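You operate a simulated robot arm through the tools that you are given. There is no shell and no other tool.

Carry out the task below with a simulated robot arm. There is one attempt and no reset: what you move stays moved.

TASK
Pull the black pad out of the silver tray and push the blue pad in.
Fine: clamp the tray first and leave it clamped; the old pad goes on the bench top; leave the third pad alone.
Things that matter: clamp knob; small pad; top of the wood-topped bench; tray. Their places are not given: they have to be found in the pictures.

The check looks at the end state, three seconds after you hand in, the way a careful person would. Anything else that was tipped, shoved, dropped, spilled or broken makes it a failure.

THE ROBOT
A 6-joint arm with a two-finger parallel gripper, fixed in place. Base frame: the origin is on the floor under the middle of its stand, x ahead of it, y to its left, z up. Lengths are in mm, angles in rad, forces in N, time in s.
It reaches about 1066 mm from its shoulder. Its first joint turns from -2.897 to 2.897 rad. Payload 3.91 kg.
Tool frame: the origin (TCP) lies between the finger pads and is the grasp point; the fingertips stand 30 mm ahead of it; z points along the fingers, y is the line along which they close. Largest opening 110 mm; finger width 20, thickness 10; the body of the gripper, 48 by 112 mm, starts 55 mm behind the TCP.
Orientation is that of the tool frame in the base frame, as a unit quaternion [x, y, z, w]. With the fingers straight down and closing along the base's y, the tool's x points along the base's -x, its y along +y and its z along -z.

THE INTERFACE
- The arm moves only by the tool jog_arm. Its argument "series" is a list of rows, each a list of 7 numbers: the shift along the base's x, y, z in units of 400 mm (1.0 is 400 mm), then the turn, a rotation vector about the base's x, y, z in units of 90 degrees (1.0 is 90 degrees), then the closure, from 0 (fully open) to 1 (shut). In form: [[x, y, z, wx, wy, wz, jaw], ...]. A call has 1 to 20 rows; each row is the pose to reach, as a shift and turn from the pose commanded when the call began. A call with a number of a shift or a turn outside -1 to 1 is refused whole. Each row takes 0.2 s and may step no farther than 50 mm and 0.15 rad from the row before; otherwise, or with a gripper value out of range, the whole call is refused. Where a pose cannot be reached the arm comes as near as it can. A force on the tool above 40 N (or 10 N above the force at the start of the call, whichever is more), or a blocked arm, ends the call early, and 0.2 s more pass. Each finger travels about 153 mm/s and halts on what it meets, pressing with about 27 N; the grip force reading is that of the motor and also rises with nothing between the fingers. The clock runs only during rows and for 0.2 s after the last one: add rows that repeat a pose to give the fingers time. It gives the time, the measured TCP pose, the force on the tool (base axes), the opening and the grip force at its end, in the units of the frame above (readings bear some noise), with the torque about the TCP (base axes, N m) and any sound that the robot's microphone picked up.
- Cameras (640 x 400 px; columns grow to the right, rows downward): "scene" is fixed at [398.8, 498.1, 1460.5]; the picture's right is [-0.68, -0.73, 0.00], its down [-0.67, 0.62, -0.41] and it looks along [0.30, -0.28, -0.91] (base axes); focal length 310 px, centre (320, 200). "wrist" rides on the gripper at [72, 17, -103] in the tool frame; the picture's right is [-0.23, 0.97, 0.00], its down [-0.76, -0.18, -0.62] and it looks along [-0.61, -0.14, 0.78] (tool axes); focal length 222 px, centre (320, 200).
- get_image(camera): a new picture of that camera. It takes no simulated time.
- probe_pixels(camera, pixels): there is no depth. For up to 12 entries [column, row, z] of the newest picture of that camera ("zoom" is the newest enlarged one), the place [x, y] in the base frame at which the ray of that pixel passes the height z, good to about 2 mm. It takes no simulated time.
- inspect(camera, box): a new picture of the part [left, top, right, bottom] of that camera's present view, enlarged. It takes no simulated time.
- close_job(): hands the job in; it is judged then, once.

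Leave the gripper open and the arm clear of the work at the hand-in unless told otherwise.

The tools are called after "Request:" by a JSON object that holds its "op" and its "data". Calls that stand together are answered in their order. jog_arm: Moves the arm, as the interface text tells. Its arguments: {"type":"object","properties":{"series":{"type":"array","items":{"type":"array","items":{"type":"number"}}}},"required":["series"]} The other tools are called the same way: get_image (camera) takes a picture; probe_pixels (camera, pixels) gives the place at which the rays of pixels pass given heights; inspect (camera, box) takes an enlarged picture of a part of a camera's view; close_job () hands the job in.

At the start:

```text
t: 0.0
ee_pos: [475.0, 298.4, 1176.7]
tool_rot: [0.0, 1.0, 0.0, 0.0]
ft_force: [0.0, 0.5, 0.0]
wrist_torque: [-0.01, -0.02, 0.0]
grip_width: 109.9
gripper_force: 0.1
```

scene: 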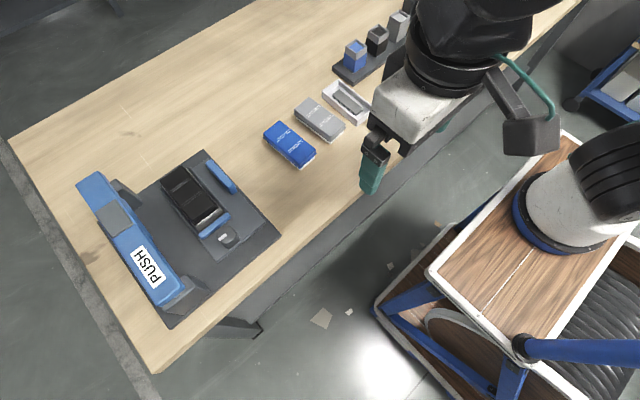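
wrist: 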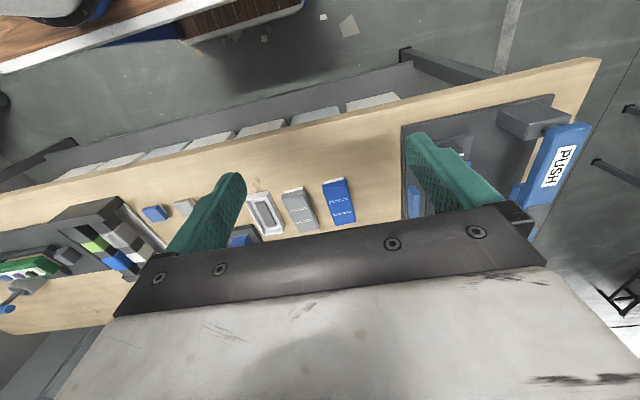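

I see the wooden bench with a dark plate on the left. On it are a black pad at about (193,195), a blue bar labelled PUSH at about (140,245), a knob at about (225,238) and a blue piece at about (222,177). Blue and gray pads lie at about (290,143) and (320,120). I'll enlarge these areas next.

Request:
{"op": "inspect", "data": {"camera": "scene", "box": [60, 130, 300, 330]}}

Request:
{"op": "inspect", "data": {"camera": "scene", "box": [240, 20, 440, 190]}}

Request:
{"op": "inspect", "data": {"camera": "wrist", "box": [380, 60, 620, 240]}}

```text
2.00 times, centred on (180, 230) of scene
```

zoom: 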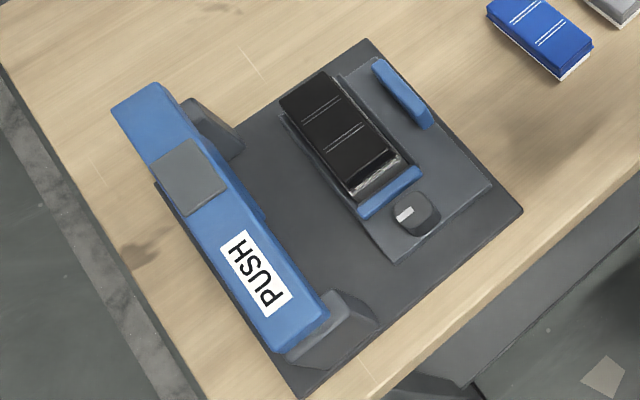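

```text
2.35 times, centred on (340, 105) of scene
```

zoom: 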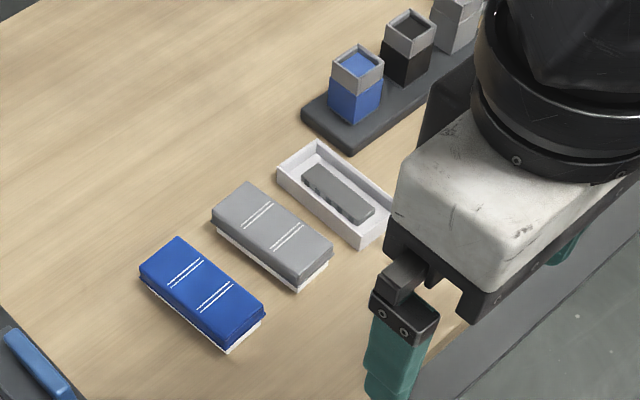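

```text
2.22 times, centred on (500, 150) of wrist
```

zoom: 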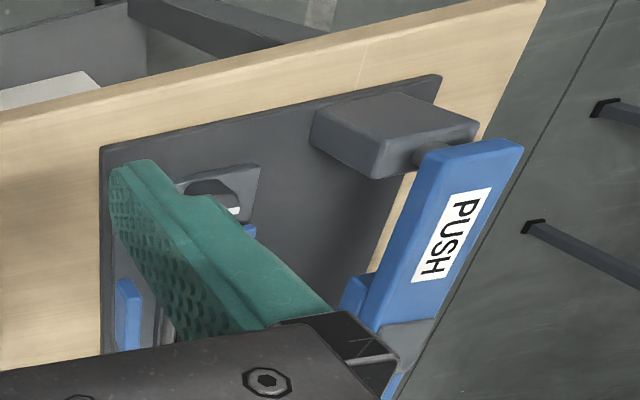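

I need the bench height first. I'll probe the same features, the far corner of the blue pad and the dark plate corners, from both cameras at several trial heights and see where they agree.

Request:
{"op": "get_image", "data": {"camera": "scene"}}

Request:
{"op": "get_image", "data": {"camera": "wrist"}}

Request:
{"op": "probe_pixels", "data": {"camera": "scene", "pixels": [[280, 236, 700], [280, 236, 800], [280, 236, 900], [171, 329, 700], [171, 329, 800], [171, 329, 900], [290, 143, 700], [290, 143, 800], [290, 143, 900]]}}

Request:
{"op": "probe_pixels", "data": {"camera": "wrist", "pixels": [[402, 126, 700], [402, 126, 800], [402, 126, 900], [553, 94, 700], [553, 94, 800], [553, 94, 900], [339, 202, 700], [339, 202, 800], [339, 202, 900]]}}

```text
taken
```

scene: 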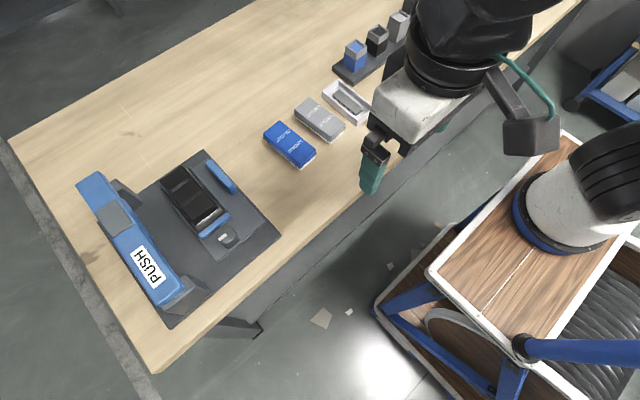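

```text
taken
```

wrist: 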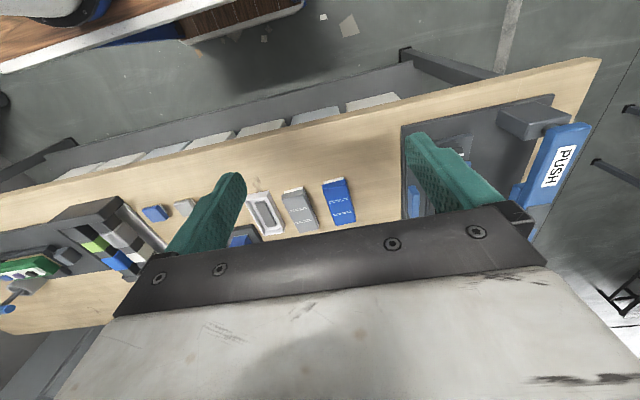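

```text
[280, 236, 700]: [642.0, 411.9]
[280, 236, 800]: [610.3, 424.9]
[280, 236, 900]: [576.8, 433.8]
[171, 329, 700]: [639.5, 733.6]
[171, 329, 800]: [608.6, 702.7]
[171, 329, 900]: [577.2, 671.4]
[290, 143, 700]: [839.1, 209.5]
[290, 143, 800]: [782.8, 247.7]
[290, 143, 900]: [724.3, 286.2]
```

```text
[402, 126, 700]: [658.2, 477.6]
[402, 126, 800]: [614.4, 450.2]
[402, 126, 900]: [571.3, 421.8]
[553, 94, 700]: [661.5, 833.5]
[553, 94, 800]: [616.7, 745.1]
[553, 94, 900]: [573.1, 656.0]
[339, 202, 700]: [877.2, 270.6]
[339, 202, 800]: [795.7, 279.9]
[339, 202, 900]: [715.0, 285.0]
```

The rays agree at about z = 875 for the plate corners, so the bench top is around 870. I'll probe the key features at about that height to lay out the fixture.

Request:
{"op": "probe_pixels", "data": {"camera": "scene", "pixels": [[205, 150, 875], [280, 236, 875], [171, 329, 875], [225, 238, 890], [193, 195, 895], [222, 177, 890], [213, 224, 885], [290, 143, 890], [320, 120, 890], [110, 218, 900], [150, 268, 900], [95, 178, 900]]}}

```text
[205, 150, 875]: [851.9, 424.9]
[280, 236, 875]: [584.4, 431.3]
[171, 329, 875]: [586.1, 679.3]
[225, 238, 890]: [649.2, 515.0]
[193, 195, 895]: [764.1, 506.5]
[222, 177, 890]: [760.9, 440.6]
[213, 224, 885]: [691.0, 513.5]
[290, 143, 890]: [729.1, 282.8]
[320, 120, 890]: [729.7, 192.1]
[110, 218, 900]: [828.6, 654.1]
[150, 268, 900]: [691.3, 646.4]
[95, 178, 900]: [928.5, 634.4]
```

The layout so far is the following:
- The plate spans x 585–852 and y 425–680.
- The tray with the black pad is near (740, 508).
- The knob is near (649, 515).
- There is a blue bar at (761, 440).
- The PUSH bar is at y of about 645.
- The blue pad is at (729, 283) and the gray pad at (730, 192).

I'll move the arm level above the tray for a close wrist view.

Request:
{"op": "jog_arm", "data": {"series": [[0.0714, 0.0779, 0, 0, 0, 0, 0], [0.1428, 0.1558, 0, 0, 0, 0, 0], [0.2142, 0.2337, 0, 0, 0, 0, 0], [0.2856, 0.3116, 0, 0, 0, 0, 0], [0.357, 0.3895, 0, 0, 0, 0, 0], [0.4284, 0.4674, 0, 0, 0, 0, 0], [0.5, 0.545, 0, 0, 0, 0, 0]]}}

Request:
{"op": "get_image", "data": {"camera": "wrist"}}

Request:
{"op": "get_image", "data": {"camera": "scene"}}

```text
t: 1.6
ee_pos: [673.4, 514.1, 1181.7]
tool_rot: [0.001, 1.0, 0.001, 0.0]
ft_force: [0.2, -0.4, 2.1]
wrist_torque: [0.06, -0.04, 0.0]
grip_width: 109.9
gripper_force: 0.1
```

```text
taken
```

wrist: 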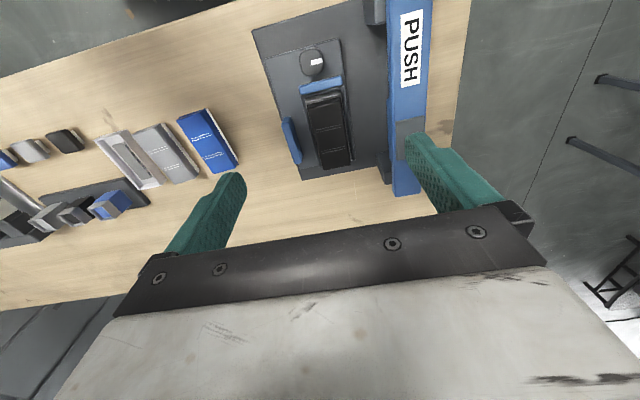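

```text
taken
```

scene: 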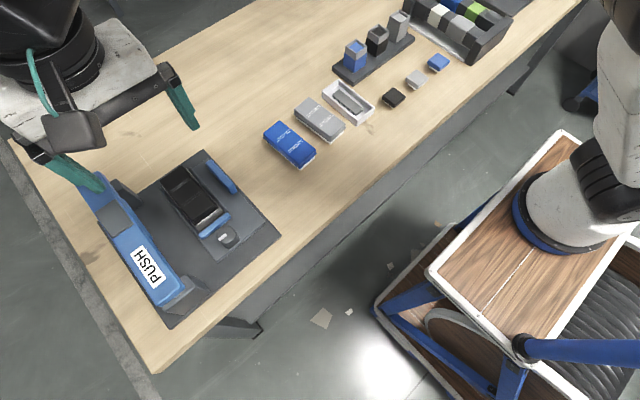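

The wrist camera now looks down on the tray. The knob is at about (313,63), the blue strip at (322,86), the black pad at (328,130), the blue bar at (291,140), and the PUSH bar at (408,60). I'll zoom in on each.

Request:
{"op": "inspect", "data": {"camera": "wrist", "box": [240, 20, 440, 200]}}

Request:
{"op": "inspect", "data": {"camera": "scene", "box": [150, 140, 290, 270]}}

Request:
{"op": "inspect", "data": {"camera": "scene", "box": [250, 60, 410, 180]}}

```text
2.22 times, centred on (340, 110) of wrist
```

zoom: 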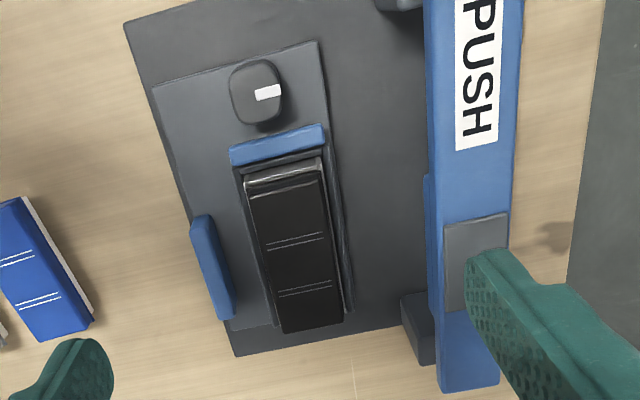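

```text
3.08 times, centred on (220, 205) of scene
```

zoom: 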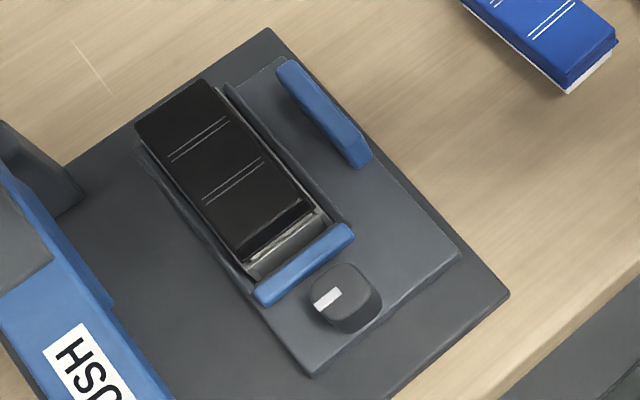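

```text
3.33 times, centred on (330, 120) of scene
```

zoom: 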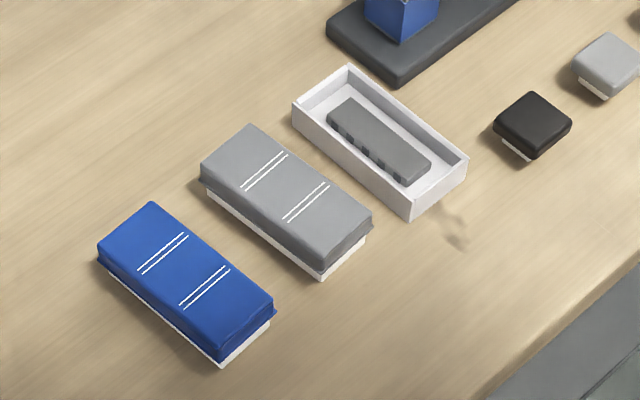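

There may be more to this than the big fixture. There are also small pads at (395,97), (415,80) and (438,62), a stamp rack, and other items farther right. I'll look at the whole bench before touching anything, starting with its right part.

Request:
{"op": "inspect", "data": {"camera": "scene", "box": [320, 0, 600, 130]}}

Request:
{"op": "inspect", "data": {"camera": "wrist", "box": [0, 80, 250, 260]}}

Request:
{"op": "inspect", "data": {"camera": "scene", "box": [360, 200, 640, 400]}}

```text
2.29 times, centred on (460, 65) of scene
```

zoom: 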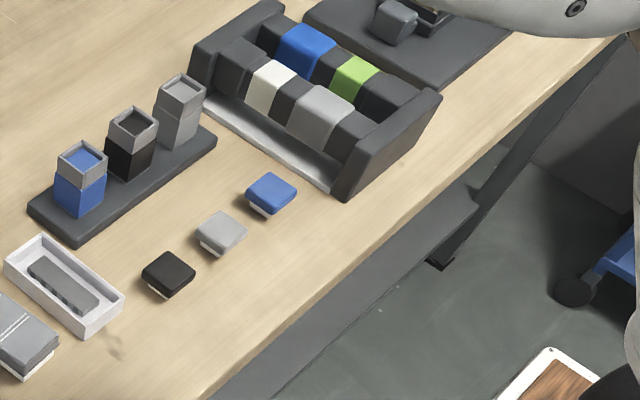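

```text
2.22 times, centred on (125, 170) of wrist
```

zoom: 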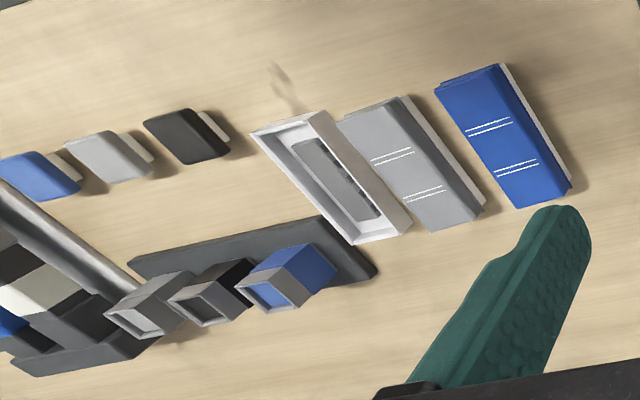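

```text
2.00 times, centred on (500, 300) of scene
```

zoom: 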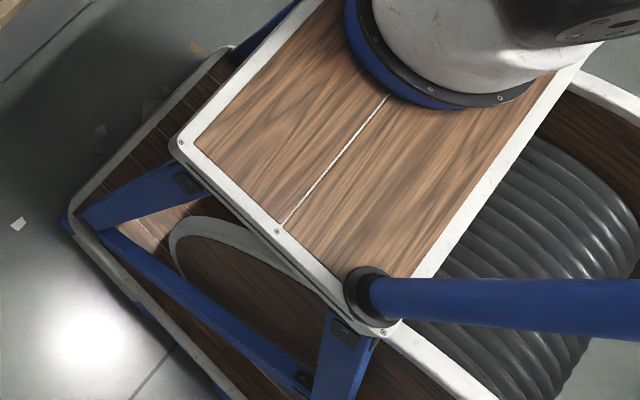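

More stations are on the bench: a stamp rack, three small pads (black, gray, blue), a holder with coloured blocks, and something at the far right hidden by the arm. I want to see the far right before deciding which tray is meant, so I'll move the arm back toward y of about 0 at the same height.

Request:
{"op": "jog_arm", "data": {"series": [[-0.0417, -0.108, 0, 0, 0, 0, 0], [-0.0833, -0.2167, 0, 0, 0, 0, 0], [-0.125, -0.325, 0, 0, 0, 0, 0], [-0.1667, -0.433, 0, 0, 0, 0, 0], [-0.208, -0.5417, 0, 0, 0, 0, 0], [-0.25, -0.65, 0, 0, 0, 0, 0], [-0.2917, -0.758, 0, 0, 0, 0, 0], [-0.333, -0.8667, 0, 0, 0, 0, 0], [-0.375, -0.975, 0, 0, 0, 0, 0]]}}

Request:
{"op": "get_image", "data": {"camera": "wrist"}}

Request:
{"op": "get_image", "data": {"camera": "scene"}}

```text
t: 3.6
ee_pos: [525.0, 122.6, 1177.9]
tool_rot: [0.001, 1.0, 0.0, 0.001]
ft_force: [-0.2, 0.2, 0.0]
wrist_torque: [-0.05, 0.01, -0.02]
grip_width: 109.8
gripper_force: 0.0
```

```text
taken
```

wrist: 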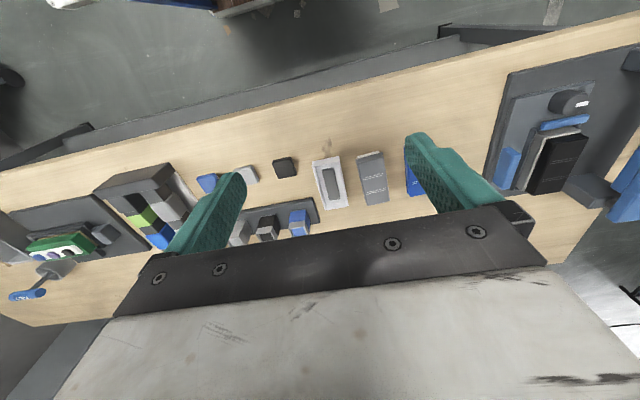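

```text
taken
```

scene: 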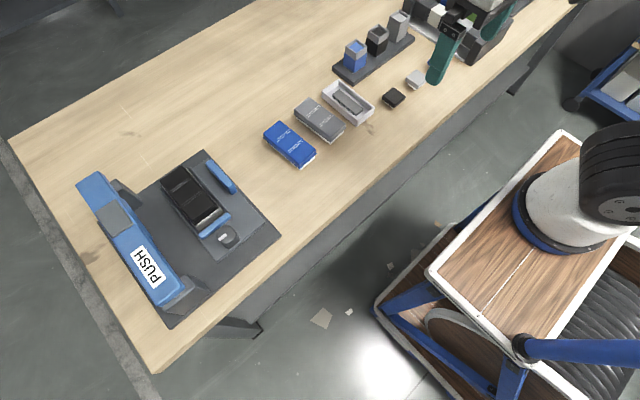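

The far-right station is at about (50,245) in the wrist view, with a green board and a blue-tipped lever. I'll move on toward y of about -180 to see it properly.

Request:
{"op": "jog_arm", "data": {"series": [[-0.02, -0.11, 0, 0, 0, 0, 0], [-0.04, -0.22, 0, 0, 0, 0, 0], [-0.06, -0.33, 0, 0, 0, 0, 0], [-0.08, -0.44, 0, 0, 0, 0, 0], [-0.1, -0.55, 0, 0, 0, 0, 0], [-0.12, -0.66, 0, 0, 0, 0, 0], [-0.14, -0.77, 0, 0, 0, 0, 0]]}}

Request:
{"op": "get_image", "data": {"camera": "wrist"}}

Request:
{"op": "get_image", "data": {"camera": "scene"}}

Request:
{"op": "inspect", "data": {"camera": "wrist", "box": [100, 100, 420, 300]}}

```text
t: 5.2
ee_pos: [467.8, -183.1, 1178.3]
tool_rot: [-0.001, 1.0, 0.0, -0.001]
ft_force: [-1.0, -0.1, 0.2]
wrist_torque: [-0.03, -0.02, -0.02]
grip_width: 109.8
gripper_force: 0.0
```

```text
taken
```

wrist: 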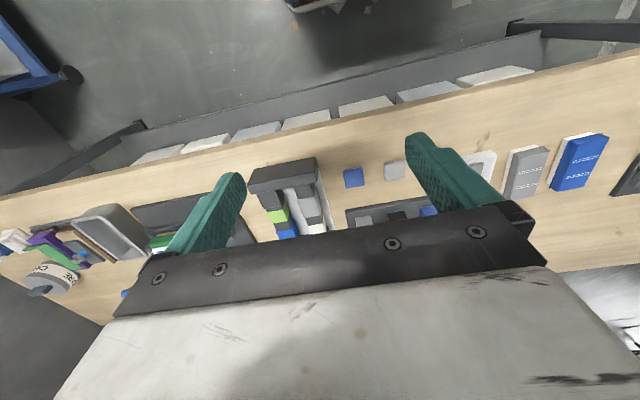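

```text
taken
```

scene: 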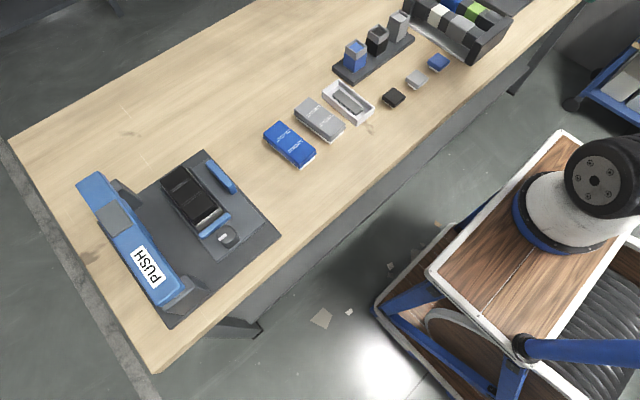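

```text
2.00 times, centred on (260, 200) of wrist
```

zoom: 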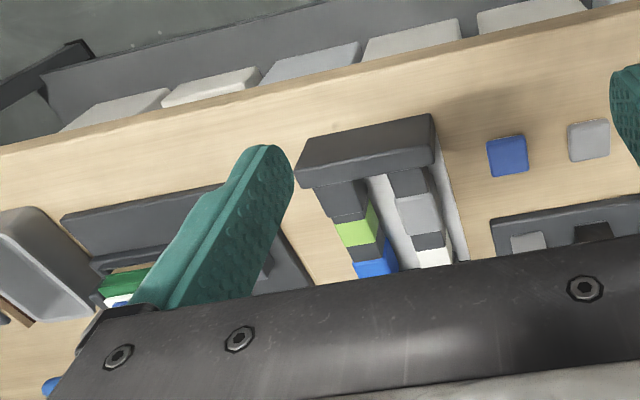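

The bench continues to the right: a gray bin, purple and green bits, a roll. I'll go farther to see all of it.

Request:
{"op": "jog_arm", "data": {"series": [[0, -0.11, 0, 0, 0, 0, 0], [0, -0.22, 0, 0, 0, 0, 0], [0, -0.33, 0, 0, 0, 0, 0], [0, -0.44, 0, 0, 0, 0, 0], [0, -0.55, 0, 0, 0, 0, 0], [0, -0.66, 0, 0, 0, 0, 0]]}}

Request:
{"op": "get_image", "data": {"camera": "wrist"}}

Request:
{"op": "inspect", "data": {"camera": "wrist", "box": [100, 80, 460, 250]}}

```text
t: 6.6
ee_pos: [471.7, -447.8, 1177.4]
tool_rot: [0.001, 1.0, 0.0, 0.0]
ft_force: [0.5, 0.4, -0.2]
wrist_torque: [-0.03, 0.03, 0.02]
grip_width: 110.1
gripper_force: 0.1
```

```text
taken
```

wrist: 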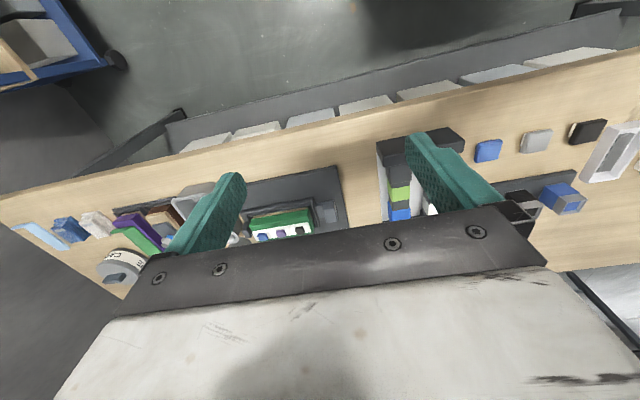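

```text
1.78 times, centred on (280, 165) of wrist
```

zoom: 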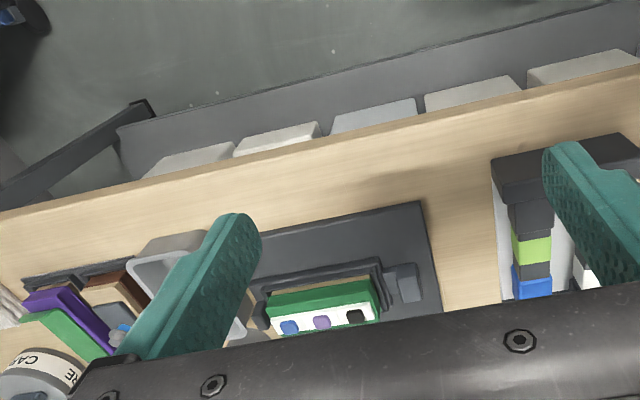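

The right station is a green circuit board fixture and not a pad tray. The target must be the left fixture, with its tray, black pad, knob, and the matching blue and gray pads beside it. I'll go back there at a safe height.

Request:
{"op": "jog_arm", "data": {"series": [[0.02, 0.12, 0, 0, 0, 0, 0], [0.04, 0.24, 0, 0, 0, 0, 0], [0.06, 0.36, 0, 0, 0, 0, 0], [0.08, 0.48, 0, 0, 0, 0, 0], [0.1, 0.6, 0, 0, 0, 0, 0], [0.12, 0.72, 0, 0, 0, 0, 0], [0.14, 0.84, 0, 0, 0, 0, 0], [0.16, 0.96, 0, 0, 0, 0, 0]]}}

Request:
{"op": "jog_arm", "data": {"series": [[0.02, 0.12, 0, 0, 0, 0, 0], [0.04, 0.24, 0, 0, 0, 0, 0], [0.06, 0.36, 0, 0, 0, 0, 0], [0.08, 0.48, 0, 0, 0, 0, 0], [0.1, 0.6, 0, 0, 0, 0, 0], [0.12, 0.72, 0, 0, 0, 0, 0], [0.14, 0.84, 0, 0, 0, 0, 0], [0.16, 0.96, 0, 0, 0, 0, 0]]}}

Request:
{"op": "jog_arm", "data": {"series": [[0.0, 0.11, -0.02, 0, 0, 0, 0], [0.0, 0.22, -0.04, 0, 0, 0, 0], [0.0, 0.33, -0.06, 0, 0, 0, 0], [0.0, 0.44, -0.08, 0, 0, 0, 0], [0.0, 0.44, -0.08, 0, 0, 0, 0]]}}

Request:
{"op": "get_image", "data": {"camera": "wrist"}}

Request:
{"op": "inspect", "data": {"camera": "wrist", "box": [240, 20, 460, 210]}}

```text
t: 8.4
ee_pos: [534.0, -68.9, 1178.1]
tool_rot: [0.0, 1.0, 0.0, 0.0]
ft_force: [0.0, 0.4, -0.2]
wrist_torque: [0.01, 0.0, -0.02]
grip_width: 110.1
gripper_force: 0.1
```

```text
t: 10.2
ee_pos: [597.6, 322.0, 1180.3]
tool_rot: [0.001, 1.0, 0.0, 0.001]
ft_force: [0.1, -0.3, 1.0]
wrist_torque: [0.04, -0.02, 0.0]
grip_width: 109.8
gripper_force: 0.2
```

```text
t: 11.4
ee_pos: [595.3, 499.7, 1147.8]
tool_rot: [0.0, 1.0, 0.0, 0.0]
ft_force: [-0.6, -0.5, 0.8]
wrist_torque: [0.01, 0.0, 0.02]
grip_width: 109.7
gripper_force: 0.0
```

```text
taken
```

wrist: 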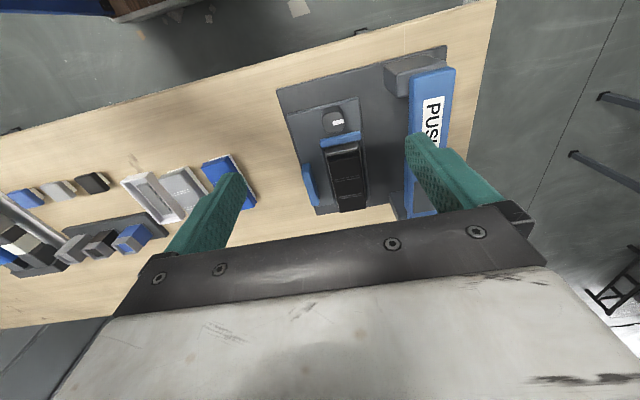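

```text
2.11 times, centred on (350, 115) of wrist
```

zoom: 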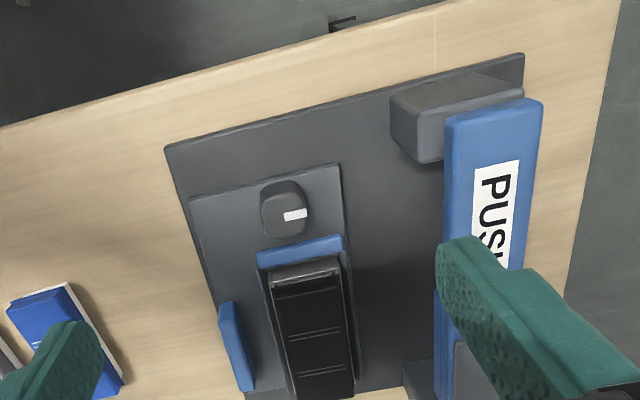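

I'll come lower and nearer over the tray for a close view, with the TCP at about (680, 500, 1020).

Request:
{"op": "jog_arm", "data": {"series": [[0.052, 0.001, -0.078, 0, 0, 0, 0], [0.104, 0.002, -0.156, 0, 0, 0, 0], [0.156, 0.003, -0.234, 0, 0, 0, 0], [0.2075, 0.004, -0.3125, 0, 0, 0, 0], [0.2075, 0.004, -0.3125, 0, 0, 0, 0]]}}

Request:
{"op": "get_image", "data": {"camera": "wrist"}}

Request:
{"op": "inspect", "data": {"camera": "wrist", "box": [220, 20, 440, 210]}}

Request:
{"op": "get_image", "data": {"camera": "scene"}}

```text
t: 12.6
ee_pos: [682.9, 502.9, 1022.6]
tool_rot: [0.001, 1.0, 0.0, 0.0]
ft_force: [-0.4, 1.1, 0.3]
wrist_torque: [-0.01, 0.04, -0.03]
grip_width: 109.9
gripper_force: 0.1
```

```text
taken
```

wrist: 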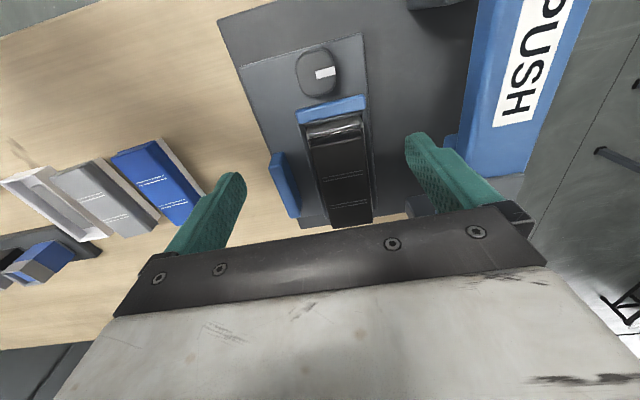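

```text
2.11 times, centred on (330, 115) of wrist
```

zoom: 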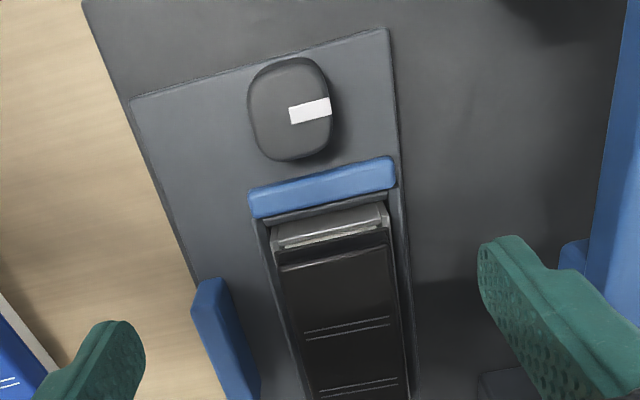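

```text
taken
```

scene: 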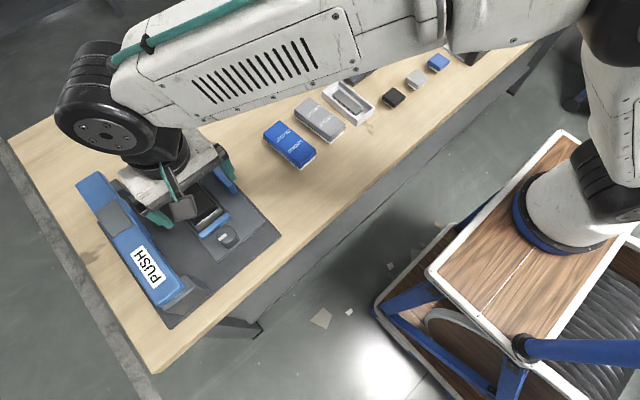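

Now I'll cross-check heights using features that both cameras see: the pad's front top corners, the knob marker and the ends of the blue front bar.

Request:
{"op": "probe_pixels", "data": {"camera": "scene", "pixels": [[195.6, 225.1, 880], [195.6, 225.1, 900], [195.6, 225.1, 920], [219.4, 209.2, 880], [219.4, 209.2, 900], [219.4, 209.2, 920], [222.6, 237.5, 880], [222.6, 237.5, 900], [222.6, 237.5, 920]]}}

Request:
{"op": "probe_pixels", "data": {"camera": "wrist", "pixels": [[362.2, 134, 880], [362.2, 134, 900], [362.2, 134, 920], [311, 148, 880], [311, 148, 900], [311, 148, 920], [325, 72, 880], [325, 72, 900], [325, 72, 920]]}}

Request:
{"op": "inspect", "data": {"camera": "wrist", "box": [270, 30, 410, 150]}}

Request:
{"op": "inspect", "data": {"camera": "wrist", "box": [260, 120, 440, 240]}}

```text
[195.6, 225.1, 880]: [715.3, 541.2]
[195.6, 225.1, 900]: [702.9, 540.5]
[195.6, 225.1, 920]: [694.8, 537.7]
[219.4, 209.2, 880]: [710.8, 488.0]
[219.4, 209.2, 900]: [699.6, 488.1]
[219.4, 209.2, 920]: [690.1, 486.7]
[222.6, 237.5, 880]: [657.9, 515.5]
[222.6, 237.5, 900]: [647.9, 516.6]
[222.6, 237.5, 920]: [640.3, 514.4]
```

```text
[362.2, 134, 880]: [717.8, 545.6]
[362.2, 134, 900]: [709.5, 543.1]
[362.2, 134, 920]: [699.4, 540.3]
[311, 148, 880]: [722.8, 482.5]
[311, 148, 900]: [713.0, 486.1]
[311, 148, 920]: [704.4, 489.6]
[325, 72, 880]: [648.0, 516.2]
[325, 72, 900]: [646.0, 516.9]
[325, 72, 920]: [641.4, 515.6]
```

```text
3.33 times, centred on (340, 90) of wrist
```

zoom: 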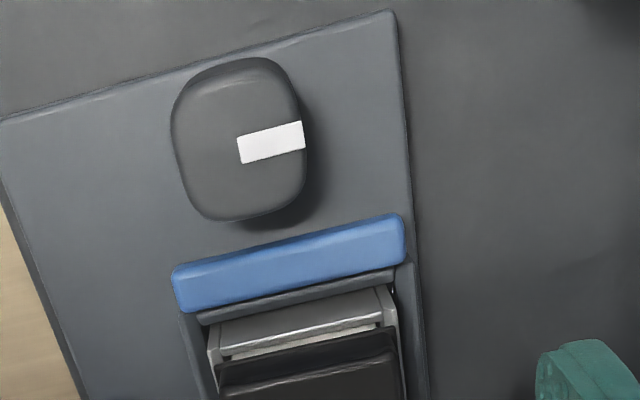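

```text
3.33 times, centred on (350, 180) of wrist
```

zoom: 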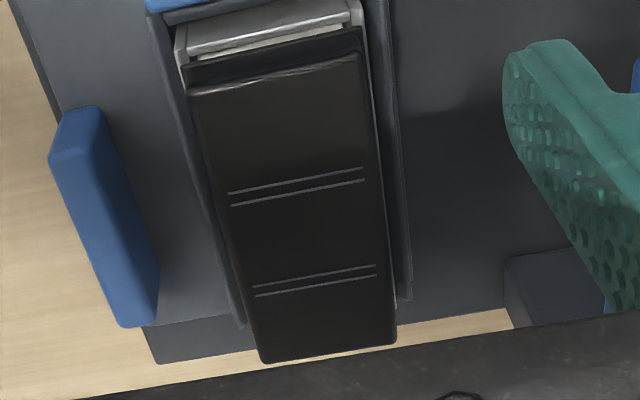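

The silver tray is now clear. It is a thin silver channel between gray guide rails, with the black pad standing proud in it. The knob sits in front with its pointer toward +y. I'll step back and lower for an oblique view to get heights and the knob shape.

Request:
{"op": "jog_arm", "data": {"series": [[-0.067, 0, -0.05, 0, 0, 0, 0], [-0.134, 0, -0.1, 0, 0, 0, 0], [-0.2, 0, -0.15, 0, 0, 0, 0], [-0.2, 0, -0.15, 0, 0, 0, 0]]}}

Request:
{"op": "get_image", "data": {"camera": "wrist"}}

Request:
{"op": "inspect", "data": {"camera": "wrist", "box": [250, 90, 430, 215]}}

Request:
{"op": "get_image", "data": {"camera": "scene"}}

```text
t: 13.6
ee_pos: [600.8, 499.1, 961.6]
tool_rot: [-0.001, 1.0, -0.001, 0.0]
ft_force: [0.8, -0.3, 0.3]
wrist_torque: [-0.03, 0.0, -0.01]
grip_width: 110.1
gripper_force: 0.1
```

```text
taken
```

wrist: 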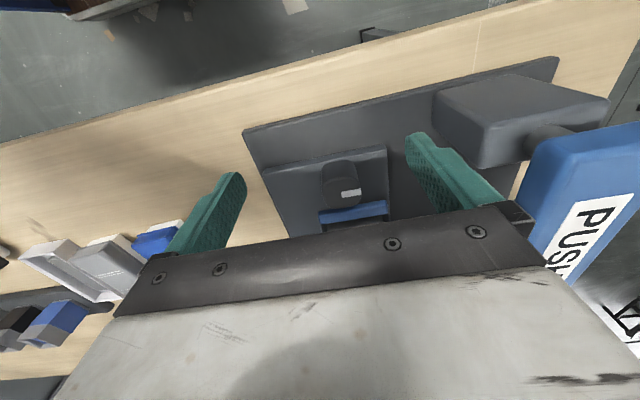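

```text
3.20 times, centred on (340, 152) of wrist
```

zoom: 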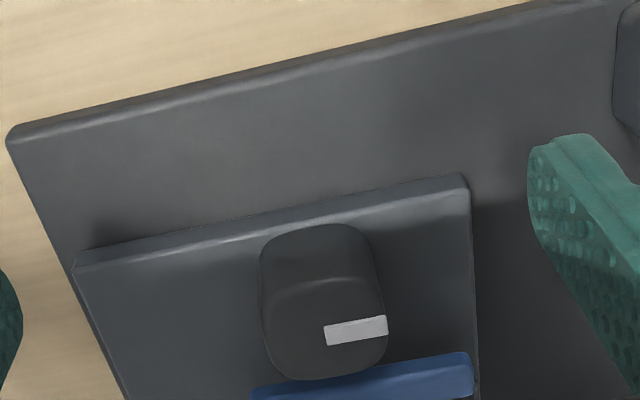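

```text
taken
```

scene: 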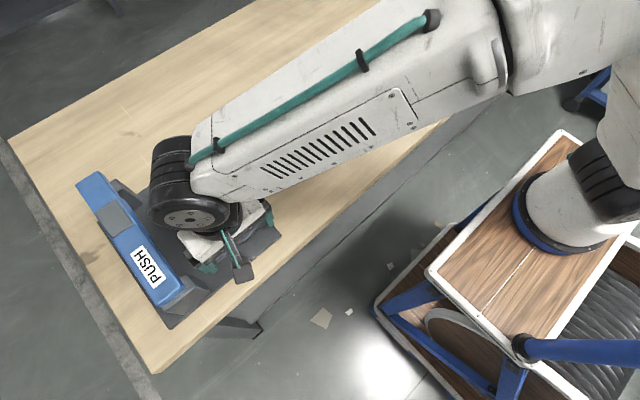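

The knob looks like a rounded pointer knob. I'll probe its top face outline and the base edges on this enlarged view at plausible heights.

Request:
{"op": "probe_pixels", "data": {"camera": "zoom", "pixels": [[320, 224, 880], [320, 224, 885], [320, 281, 900], [320, 281, 905], [320, 281, 910], [320, 281, 915], [262, 330, 910], [387, 322, 910], [330, 380, 910], [357, 331, 910], [470, 190, 885], [468, 178, 875]]}}

Request:
{"op": "probe_pixels", "data": {"camera": "wrist", "pixels": [[351, 193, 890], [351, 193, 900], [351, 193, 910], [351, 193, 920]]}}

```text
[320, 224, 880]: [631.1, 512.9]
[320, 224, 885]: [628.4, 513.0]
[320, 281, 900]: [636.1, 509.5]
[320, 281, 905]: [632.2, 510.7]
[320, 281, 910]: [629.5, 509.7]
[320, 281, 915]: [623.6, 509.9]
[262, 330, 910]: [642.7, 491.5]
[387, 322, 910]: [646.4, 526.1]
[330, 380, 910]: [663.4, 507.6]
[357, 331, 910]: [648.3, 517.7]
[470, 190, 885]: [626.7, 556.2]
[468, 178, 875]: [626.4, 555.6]
```

```text
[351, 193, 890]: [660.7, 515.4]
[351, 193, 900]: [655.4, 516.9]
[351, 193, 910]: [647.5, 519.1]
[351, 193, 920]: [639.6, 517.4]
```

The slab top is at about z = 885, and the knob is about 34 mm across, centred near (646, 509) with its top at about z = 912. The blue front bar begins at about x = 673. I want a flatter look at the tray profile, so I'll back off slightly and tilt the gripper forward by 30 degrees.

Request:
{"op": "jog_arm", "data": {"series": [[-0.025, 0, 0.02, 0, -0.084, 0, 0], [-0.05, 0, 0.04, 0, -0.167, 0, 0], [-0.075, 0, 0.06, 0, -0.25, 0, 0], [-0.1, 0, 0.075, 0, -0.333, 0, 0], [-0.1, 0, 0.075, 0, -0.333, 0, 0]]}}

Request:
{"op": "get_image", "data": {"camera": "wrist"}}

Request:
{"op": "inspect", "data": {"camera": "wrist", "box": [240, 90, 440, 215]}}

```text
t: 14.8
ee_pos: [560.9, 499.0, 990.6]
tool_rot: [0.0, 0.966, 0.0, 0.259]
ft_force: [-0.4, 0.1, 0.4]
wrist_torque: [0.02, 0.01, -0.01]
grip_width: 110.1
gripper_force: 0.1
```

```text
taken
```

wrist: 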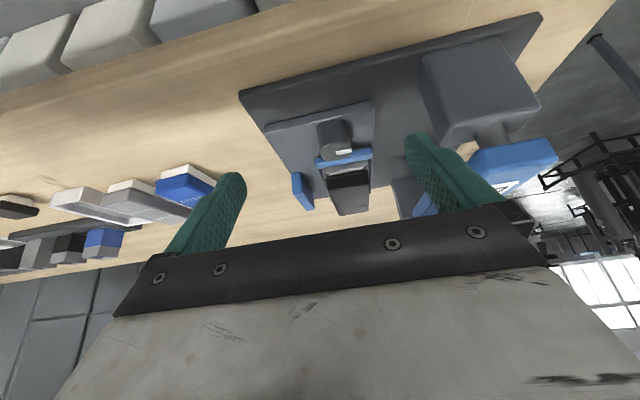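

```text
3.20 times, centred on (340, 152) of wrist
```

zoom: 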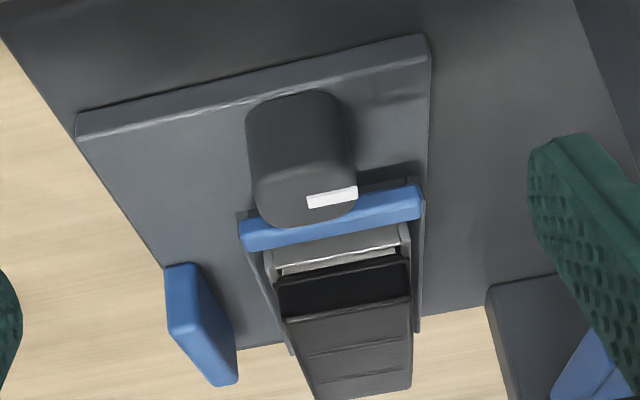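

From here the profile is clearer. The knob is a rounded post on the slab, and the blue front bar bridges across the gray rails just above the front of the silver tray. The pad stands high in the tray, and a separate blue paddle stands at the right side. I'll probe the knob, bar and pad edges in this enlarged view.

Request:
{"op": "probe_pixels", "data": {"camera": "zoom", "pixels": [[420, 184, 885], [420, 184, 895], [420, 184, 905], [332, 198, 905], [332, 198, 912], [332, 198, 920], [282, 320, 905], [282, 320, 915], [282, 320, 925], [410, 298, 905], [410, 298, 915], [410, 298, 925]]}}

Request:
{"op": "probe_pixels", "data": {"camera": "zoom", "pixels": [[275, 285, 890], [275, 285, 900], [275, 285, 910], [408, 258, 890], [408, 258, 900], [408, 258, 910], [275, 278, 890], [170, 325, 885], [168, 265, 885], [238, 384, 900], [190, 262, 885], [78, 138, 885]]}}

```text
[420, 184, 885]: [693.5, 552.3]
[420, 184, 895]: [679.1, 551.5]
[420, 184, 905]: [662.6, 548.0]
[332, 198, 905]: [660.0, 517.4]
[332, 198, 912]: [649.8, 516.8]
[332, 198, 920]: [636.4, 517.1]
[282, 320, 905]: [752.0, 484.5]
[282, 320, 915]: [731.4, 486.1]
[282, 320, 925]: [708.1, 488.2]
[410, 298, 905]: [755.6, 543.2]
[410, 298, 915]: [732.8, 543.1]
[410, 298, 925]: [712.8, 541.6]
```

```text
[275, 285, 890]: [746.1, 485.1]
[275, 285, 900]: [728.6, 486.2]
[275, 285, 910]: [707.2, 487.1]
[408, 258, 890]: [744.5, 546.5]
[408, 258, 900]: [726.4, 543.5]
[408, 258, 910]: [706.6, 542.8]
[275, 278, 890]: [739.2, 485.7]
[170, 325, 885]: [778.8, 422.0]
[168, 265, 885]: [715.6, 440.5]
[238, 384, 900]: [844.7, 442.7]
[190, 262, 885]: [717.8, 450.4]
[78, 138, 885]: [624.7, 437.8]
```

I read the knob centre at about (644.5, 510), faces about 34 mm apart, and top at about z = 914. The blue bar spans x 672–686 and z 897–908, so there is little room behind the knob. I'll bring the gripper upright, centred above the knob, staying high for now.

Request:
{"op": "jog_arm", "data": {"series": [[0.053, 0.006, 0, 0, 0.083, 0, 0], [0.106, 0.012, 0, 0, 0.167, 0, 0], [0.158, 0.018, 0, 0, 0.25, 0, 0], [0.211, 0.025, 0, 0, 0.333, 0, 0], [0.211, 0.025, 0, 0, 0.333, 0, 0]]}}

Request:
{"op": "get_image", "data": {"camera": "wrist"}}

Request:
{"op": "inspect", "data": {"camera": "wrist", "box": [240, 0, 440, 200]}}

Request:
{"op": "inspect", "data": {"camera": "scene", "box": [130, 130, 290, 290]}}

```text
t: 16.0
ee_pos: [646.6, 509.8, 989.8]
tool_rot: [0.001, 1.0, 0.0, -0.001]
ft_force: [0.2, 0.3, -0.1]
wrist_torque: [0.0, -0.02, -0.01]
grip_width: 110.0
gripper_force: 0.0
```

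```text
taken
```

wrist: 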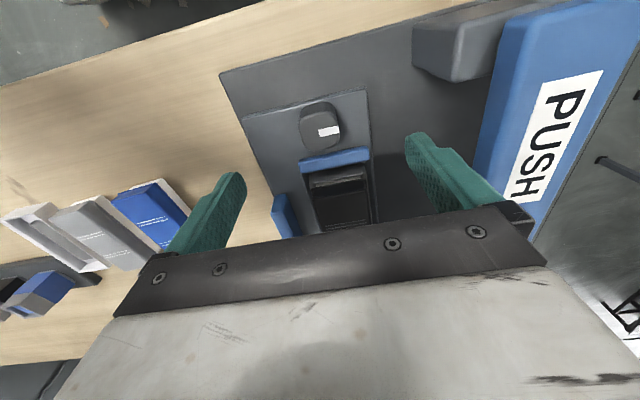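

```text
2.00 times, centred on (340, 100) of wrist
```

zoom: 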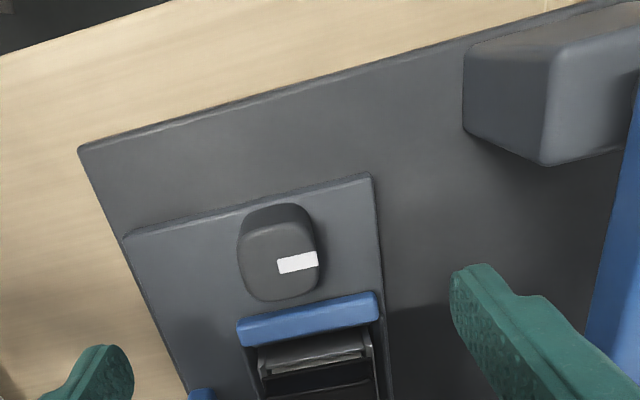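

```text
2.50 times, centred on (210, 210) of scene
```

zoom: 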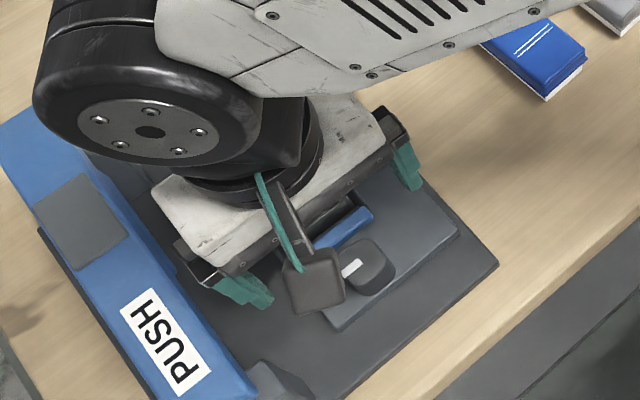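

I'll re-measure the knob outline from this pose at the top-face height to confirm its centre.

Request:
{"op": "probe_pixels", "data": {"camera": "wrist", "pixels": [[299, 131, 912], [339, 129, 912], [317.5, 150, 912], [316.5, 111, 912], [316.5, 101.5, 885], [329, 130.5, 912], [371, 147, 905], [301, 160, 905], [371, 157, 905], [303, 173, 905]]}}

```text
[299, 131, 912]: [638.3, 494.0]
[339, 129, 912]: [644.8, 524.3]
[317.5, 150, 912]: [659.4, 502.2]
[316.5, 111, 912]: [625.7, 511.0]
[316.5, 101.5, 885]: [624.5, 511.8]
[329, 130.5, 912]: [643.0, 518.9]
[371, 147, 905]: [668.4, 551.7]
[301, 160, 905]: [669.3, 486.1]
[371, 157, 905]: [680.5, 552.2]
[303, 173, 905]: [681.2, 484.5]
```

The knob centre reads as about (643.5, 509.5). Next I descend with open fingers straddling it along y until the fingertips are about 6 mm above the slab, then close.

Request:
{"op": "jog_arm", "data": {"series": [[-0.002, -0.001, -0.09, 0, 0, 0, 0], [-0.002, -0.001, -0.14, 0, 0, 0, 0], [-0.002, -0.001, -0.17, 0, 0, 0, 0], [-0.002, -0.001, -0.17, 0, 0, 0, 0]]}}

Request:
{"op": "get_image", "data": {"camera": "scene"}}

Request:
{"op": "get_image", "data": {"camera": "wrist"}}

```text
t: 17.0
ee_pos: [644.2, 509.3, 920.3]
tool_rot: [0.0, 1.0, 0.0, 0.0]
ft_force: [-0.1, -0.1, 0.7]
wrist_torque: [-0.02, 0.0, 0.03]
grip_width: 110.1
gripper_force: 0.0
```

```text
taken
```

scene: 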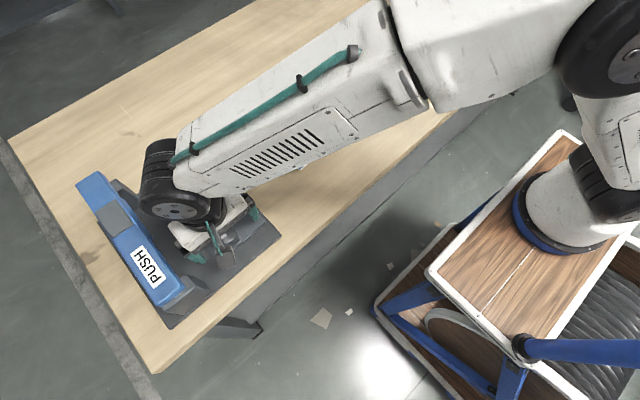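

```text
taken
```

wrist: 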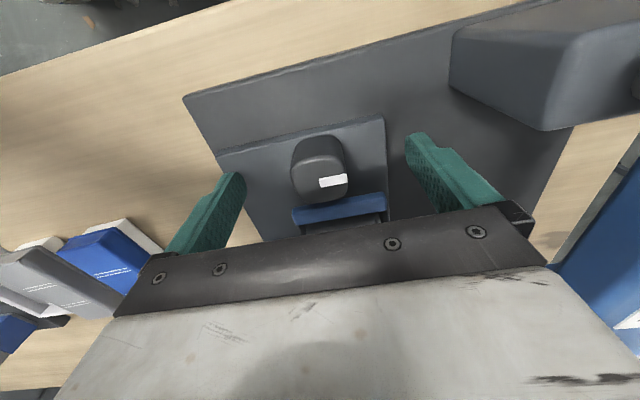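

The fingers straddle the knob and there is no contact force. Now I close on it.

Request:
{"op": "jog_arm", "data": {"series": [[0, 0, 0, 0, 0, 0, 0.6], [0, 0, 0, 0, 0, 0, 0.8], [0, 0, 0, 0, 0, 0, 0.8], [0, 0, 0, 0, 0, 0, 0.8]]}}

Request:
{"op": "get_image", "data": {"camera": "wrist"}}

```text
t: 18.0
ee_pos: [644.0, 509.3, 920.1]
tool_rot: [-0.001, 1.0, 0.0, 0.0]
ft_force: [-0.2, 0.7, -1.5]
wrist_torque: [-0.25, 0.01, 0.02]
grip_width: 34.5
gripper_force: 44.9
```

```text
taken
```

wrist: 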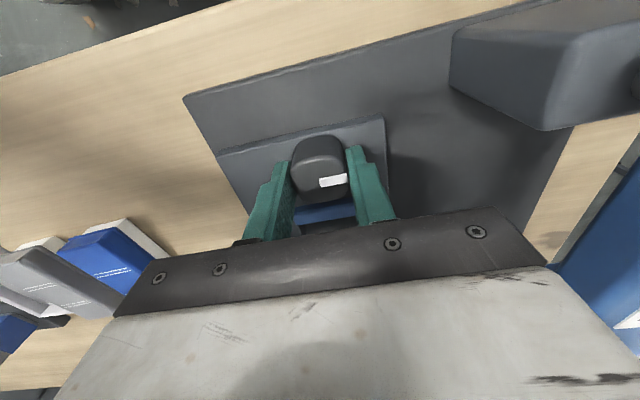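

The grip holds the knob at 34.5 mm with almost no side load. I'll turn it clockwise (seen from above) about 30 degrees and watch the torque and sound.

Request:
{"op": "jog_arm", "data": {"series": [[0, 0, 0, 0, 0, -0.085, 0.8], [0, 0, 0, 0, 0, -0.17, 0.8], [0, 0, 0, 0, 0, -0.255, 0.8], [0, 0, 0, 0, 0, -0.34, 0.8], [0, 0, 0, 0, 0, -0.34, 0.8]]}}

Request:
{"op": "get_image", "data": {"camera": "wrist"}}

Request:
{"op": "get_image", "data": {"camera": "scene"}}

```text
t: 19.2
ee_pos: [643.3, 509.7, 921.3]
tool_rot: [0.264, 0.964, -0.001, -0.001]
ft_force: [-3.4, -1.9, -20.8]
wrist_torque: [0.49, -0.19, 0.03]
grip_width: 34.6
gripper_force: 45.3
```

```text
taken
```

wrist: 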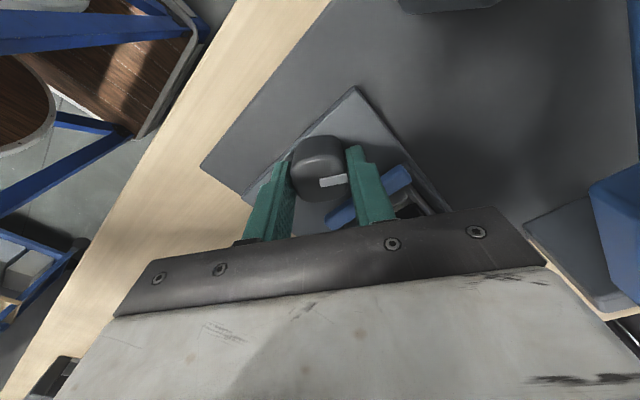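

```text
taken
```

scene: 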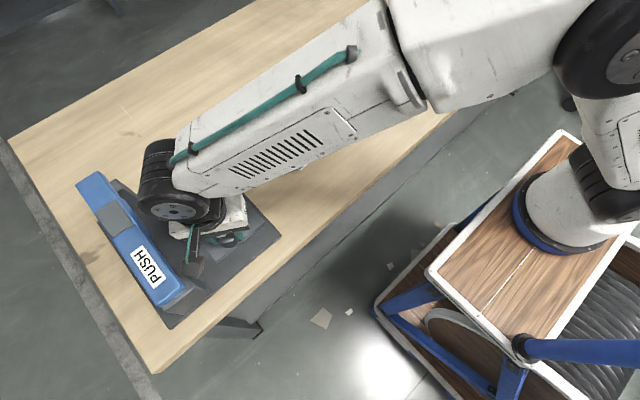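

The knob turns with the gripper. The tool also feels about 21 N downward, as if the knob screws down when turned clockwise, which is what tightening would do. I'll continue another 9 degrees while following down about 1 mm. The blue bar prevents going much farther in this stroke.

Request:
{"op": "jog_arm", "data": {"series": [[0, 0, -0.003, 0, 0, -0.035, 0.8], [0, 0, -0.003, 0, 0, -0.07, 0.8], [0, 0, -0.003, 0, 0, -0.105, 0.8], [0, 0, -0.003, 0, 0, -0.105, 0.8]]}}

Request:
{"op": "inspect", "data": {"camera": "wrist", "box": [220, 70, 480, 230]}}

```text
t: 20.2
ee_pos: [644.2, 509.1, 920.8]
tool_rot: [0.342, 0.94, -0.001, -0.001]
ft_force: [-6.7, 1.1, -22.7]
wrist_torque: [0.89, -0.21, -0.03]
grip_width: 34.9
gripper_force: 44.7
```

```text
2.46 times, centred on (350, 150) of wrist
```

zoom: 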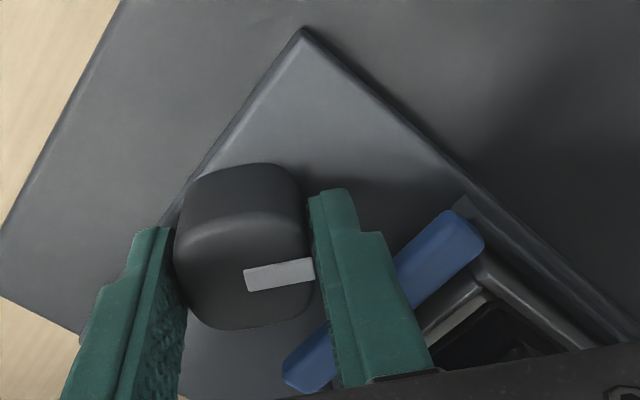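

The knob has turned about 40 degrees in total. There is a slight -x force, so the finger is close to the bar. I'll release only a few millimetres (opening about 40 mm) and lift straight up.

Request:
{"op": "jog_arm", "data": {"series": [[-0.003, 0, 0, 0, 0, 0, 0.64], [-0.003, 0, 0, 0, 0, 0, 0.64], [-0.003, 0, 0.06, 0, 0, 0, 0.64], [-0.003, 0, 0.14, 0, 0, 0, 0.64], [-0.003, 0, 0.14, 0, 0, 0, 0.64]]}}

Request:
{"op": "get_image", "data": {"camera": "wrist"}}

Request:
{"op": "inspect", "data": {"camera": "wrist", "box": [220, 20, 480, 220]}}

```text
t: 21.4
ee_pos: [642.5, 509.9, 977.3]
tool_rot: [0.342, 0.94, 0.0, 0.0]
ft_force: [0.9, 0.2, 0.7]
wrist_torque: [0.02, 0.03, 0.0]
grip_width: 39.7
gripper_force: 0.1
```

```text
taken
```

wrist: 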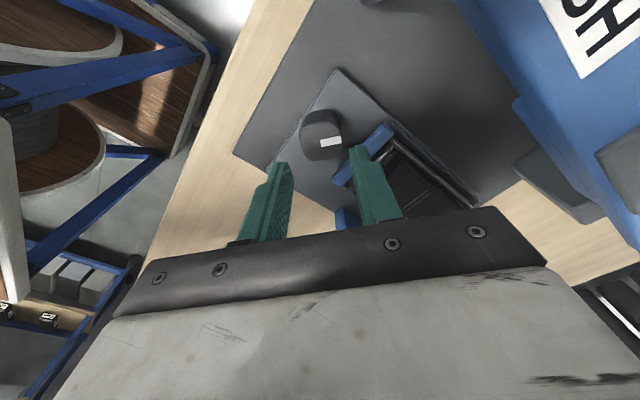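

```text
2.00 times, centred on (350, 120) of wrist
```

zoom: 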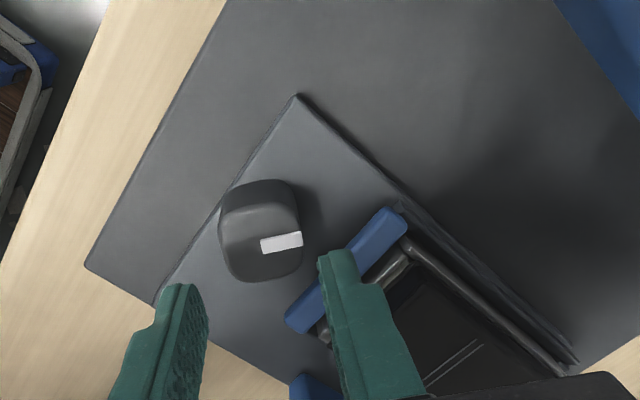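

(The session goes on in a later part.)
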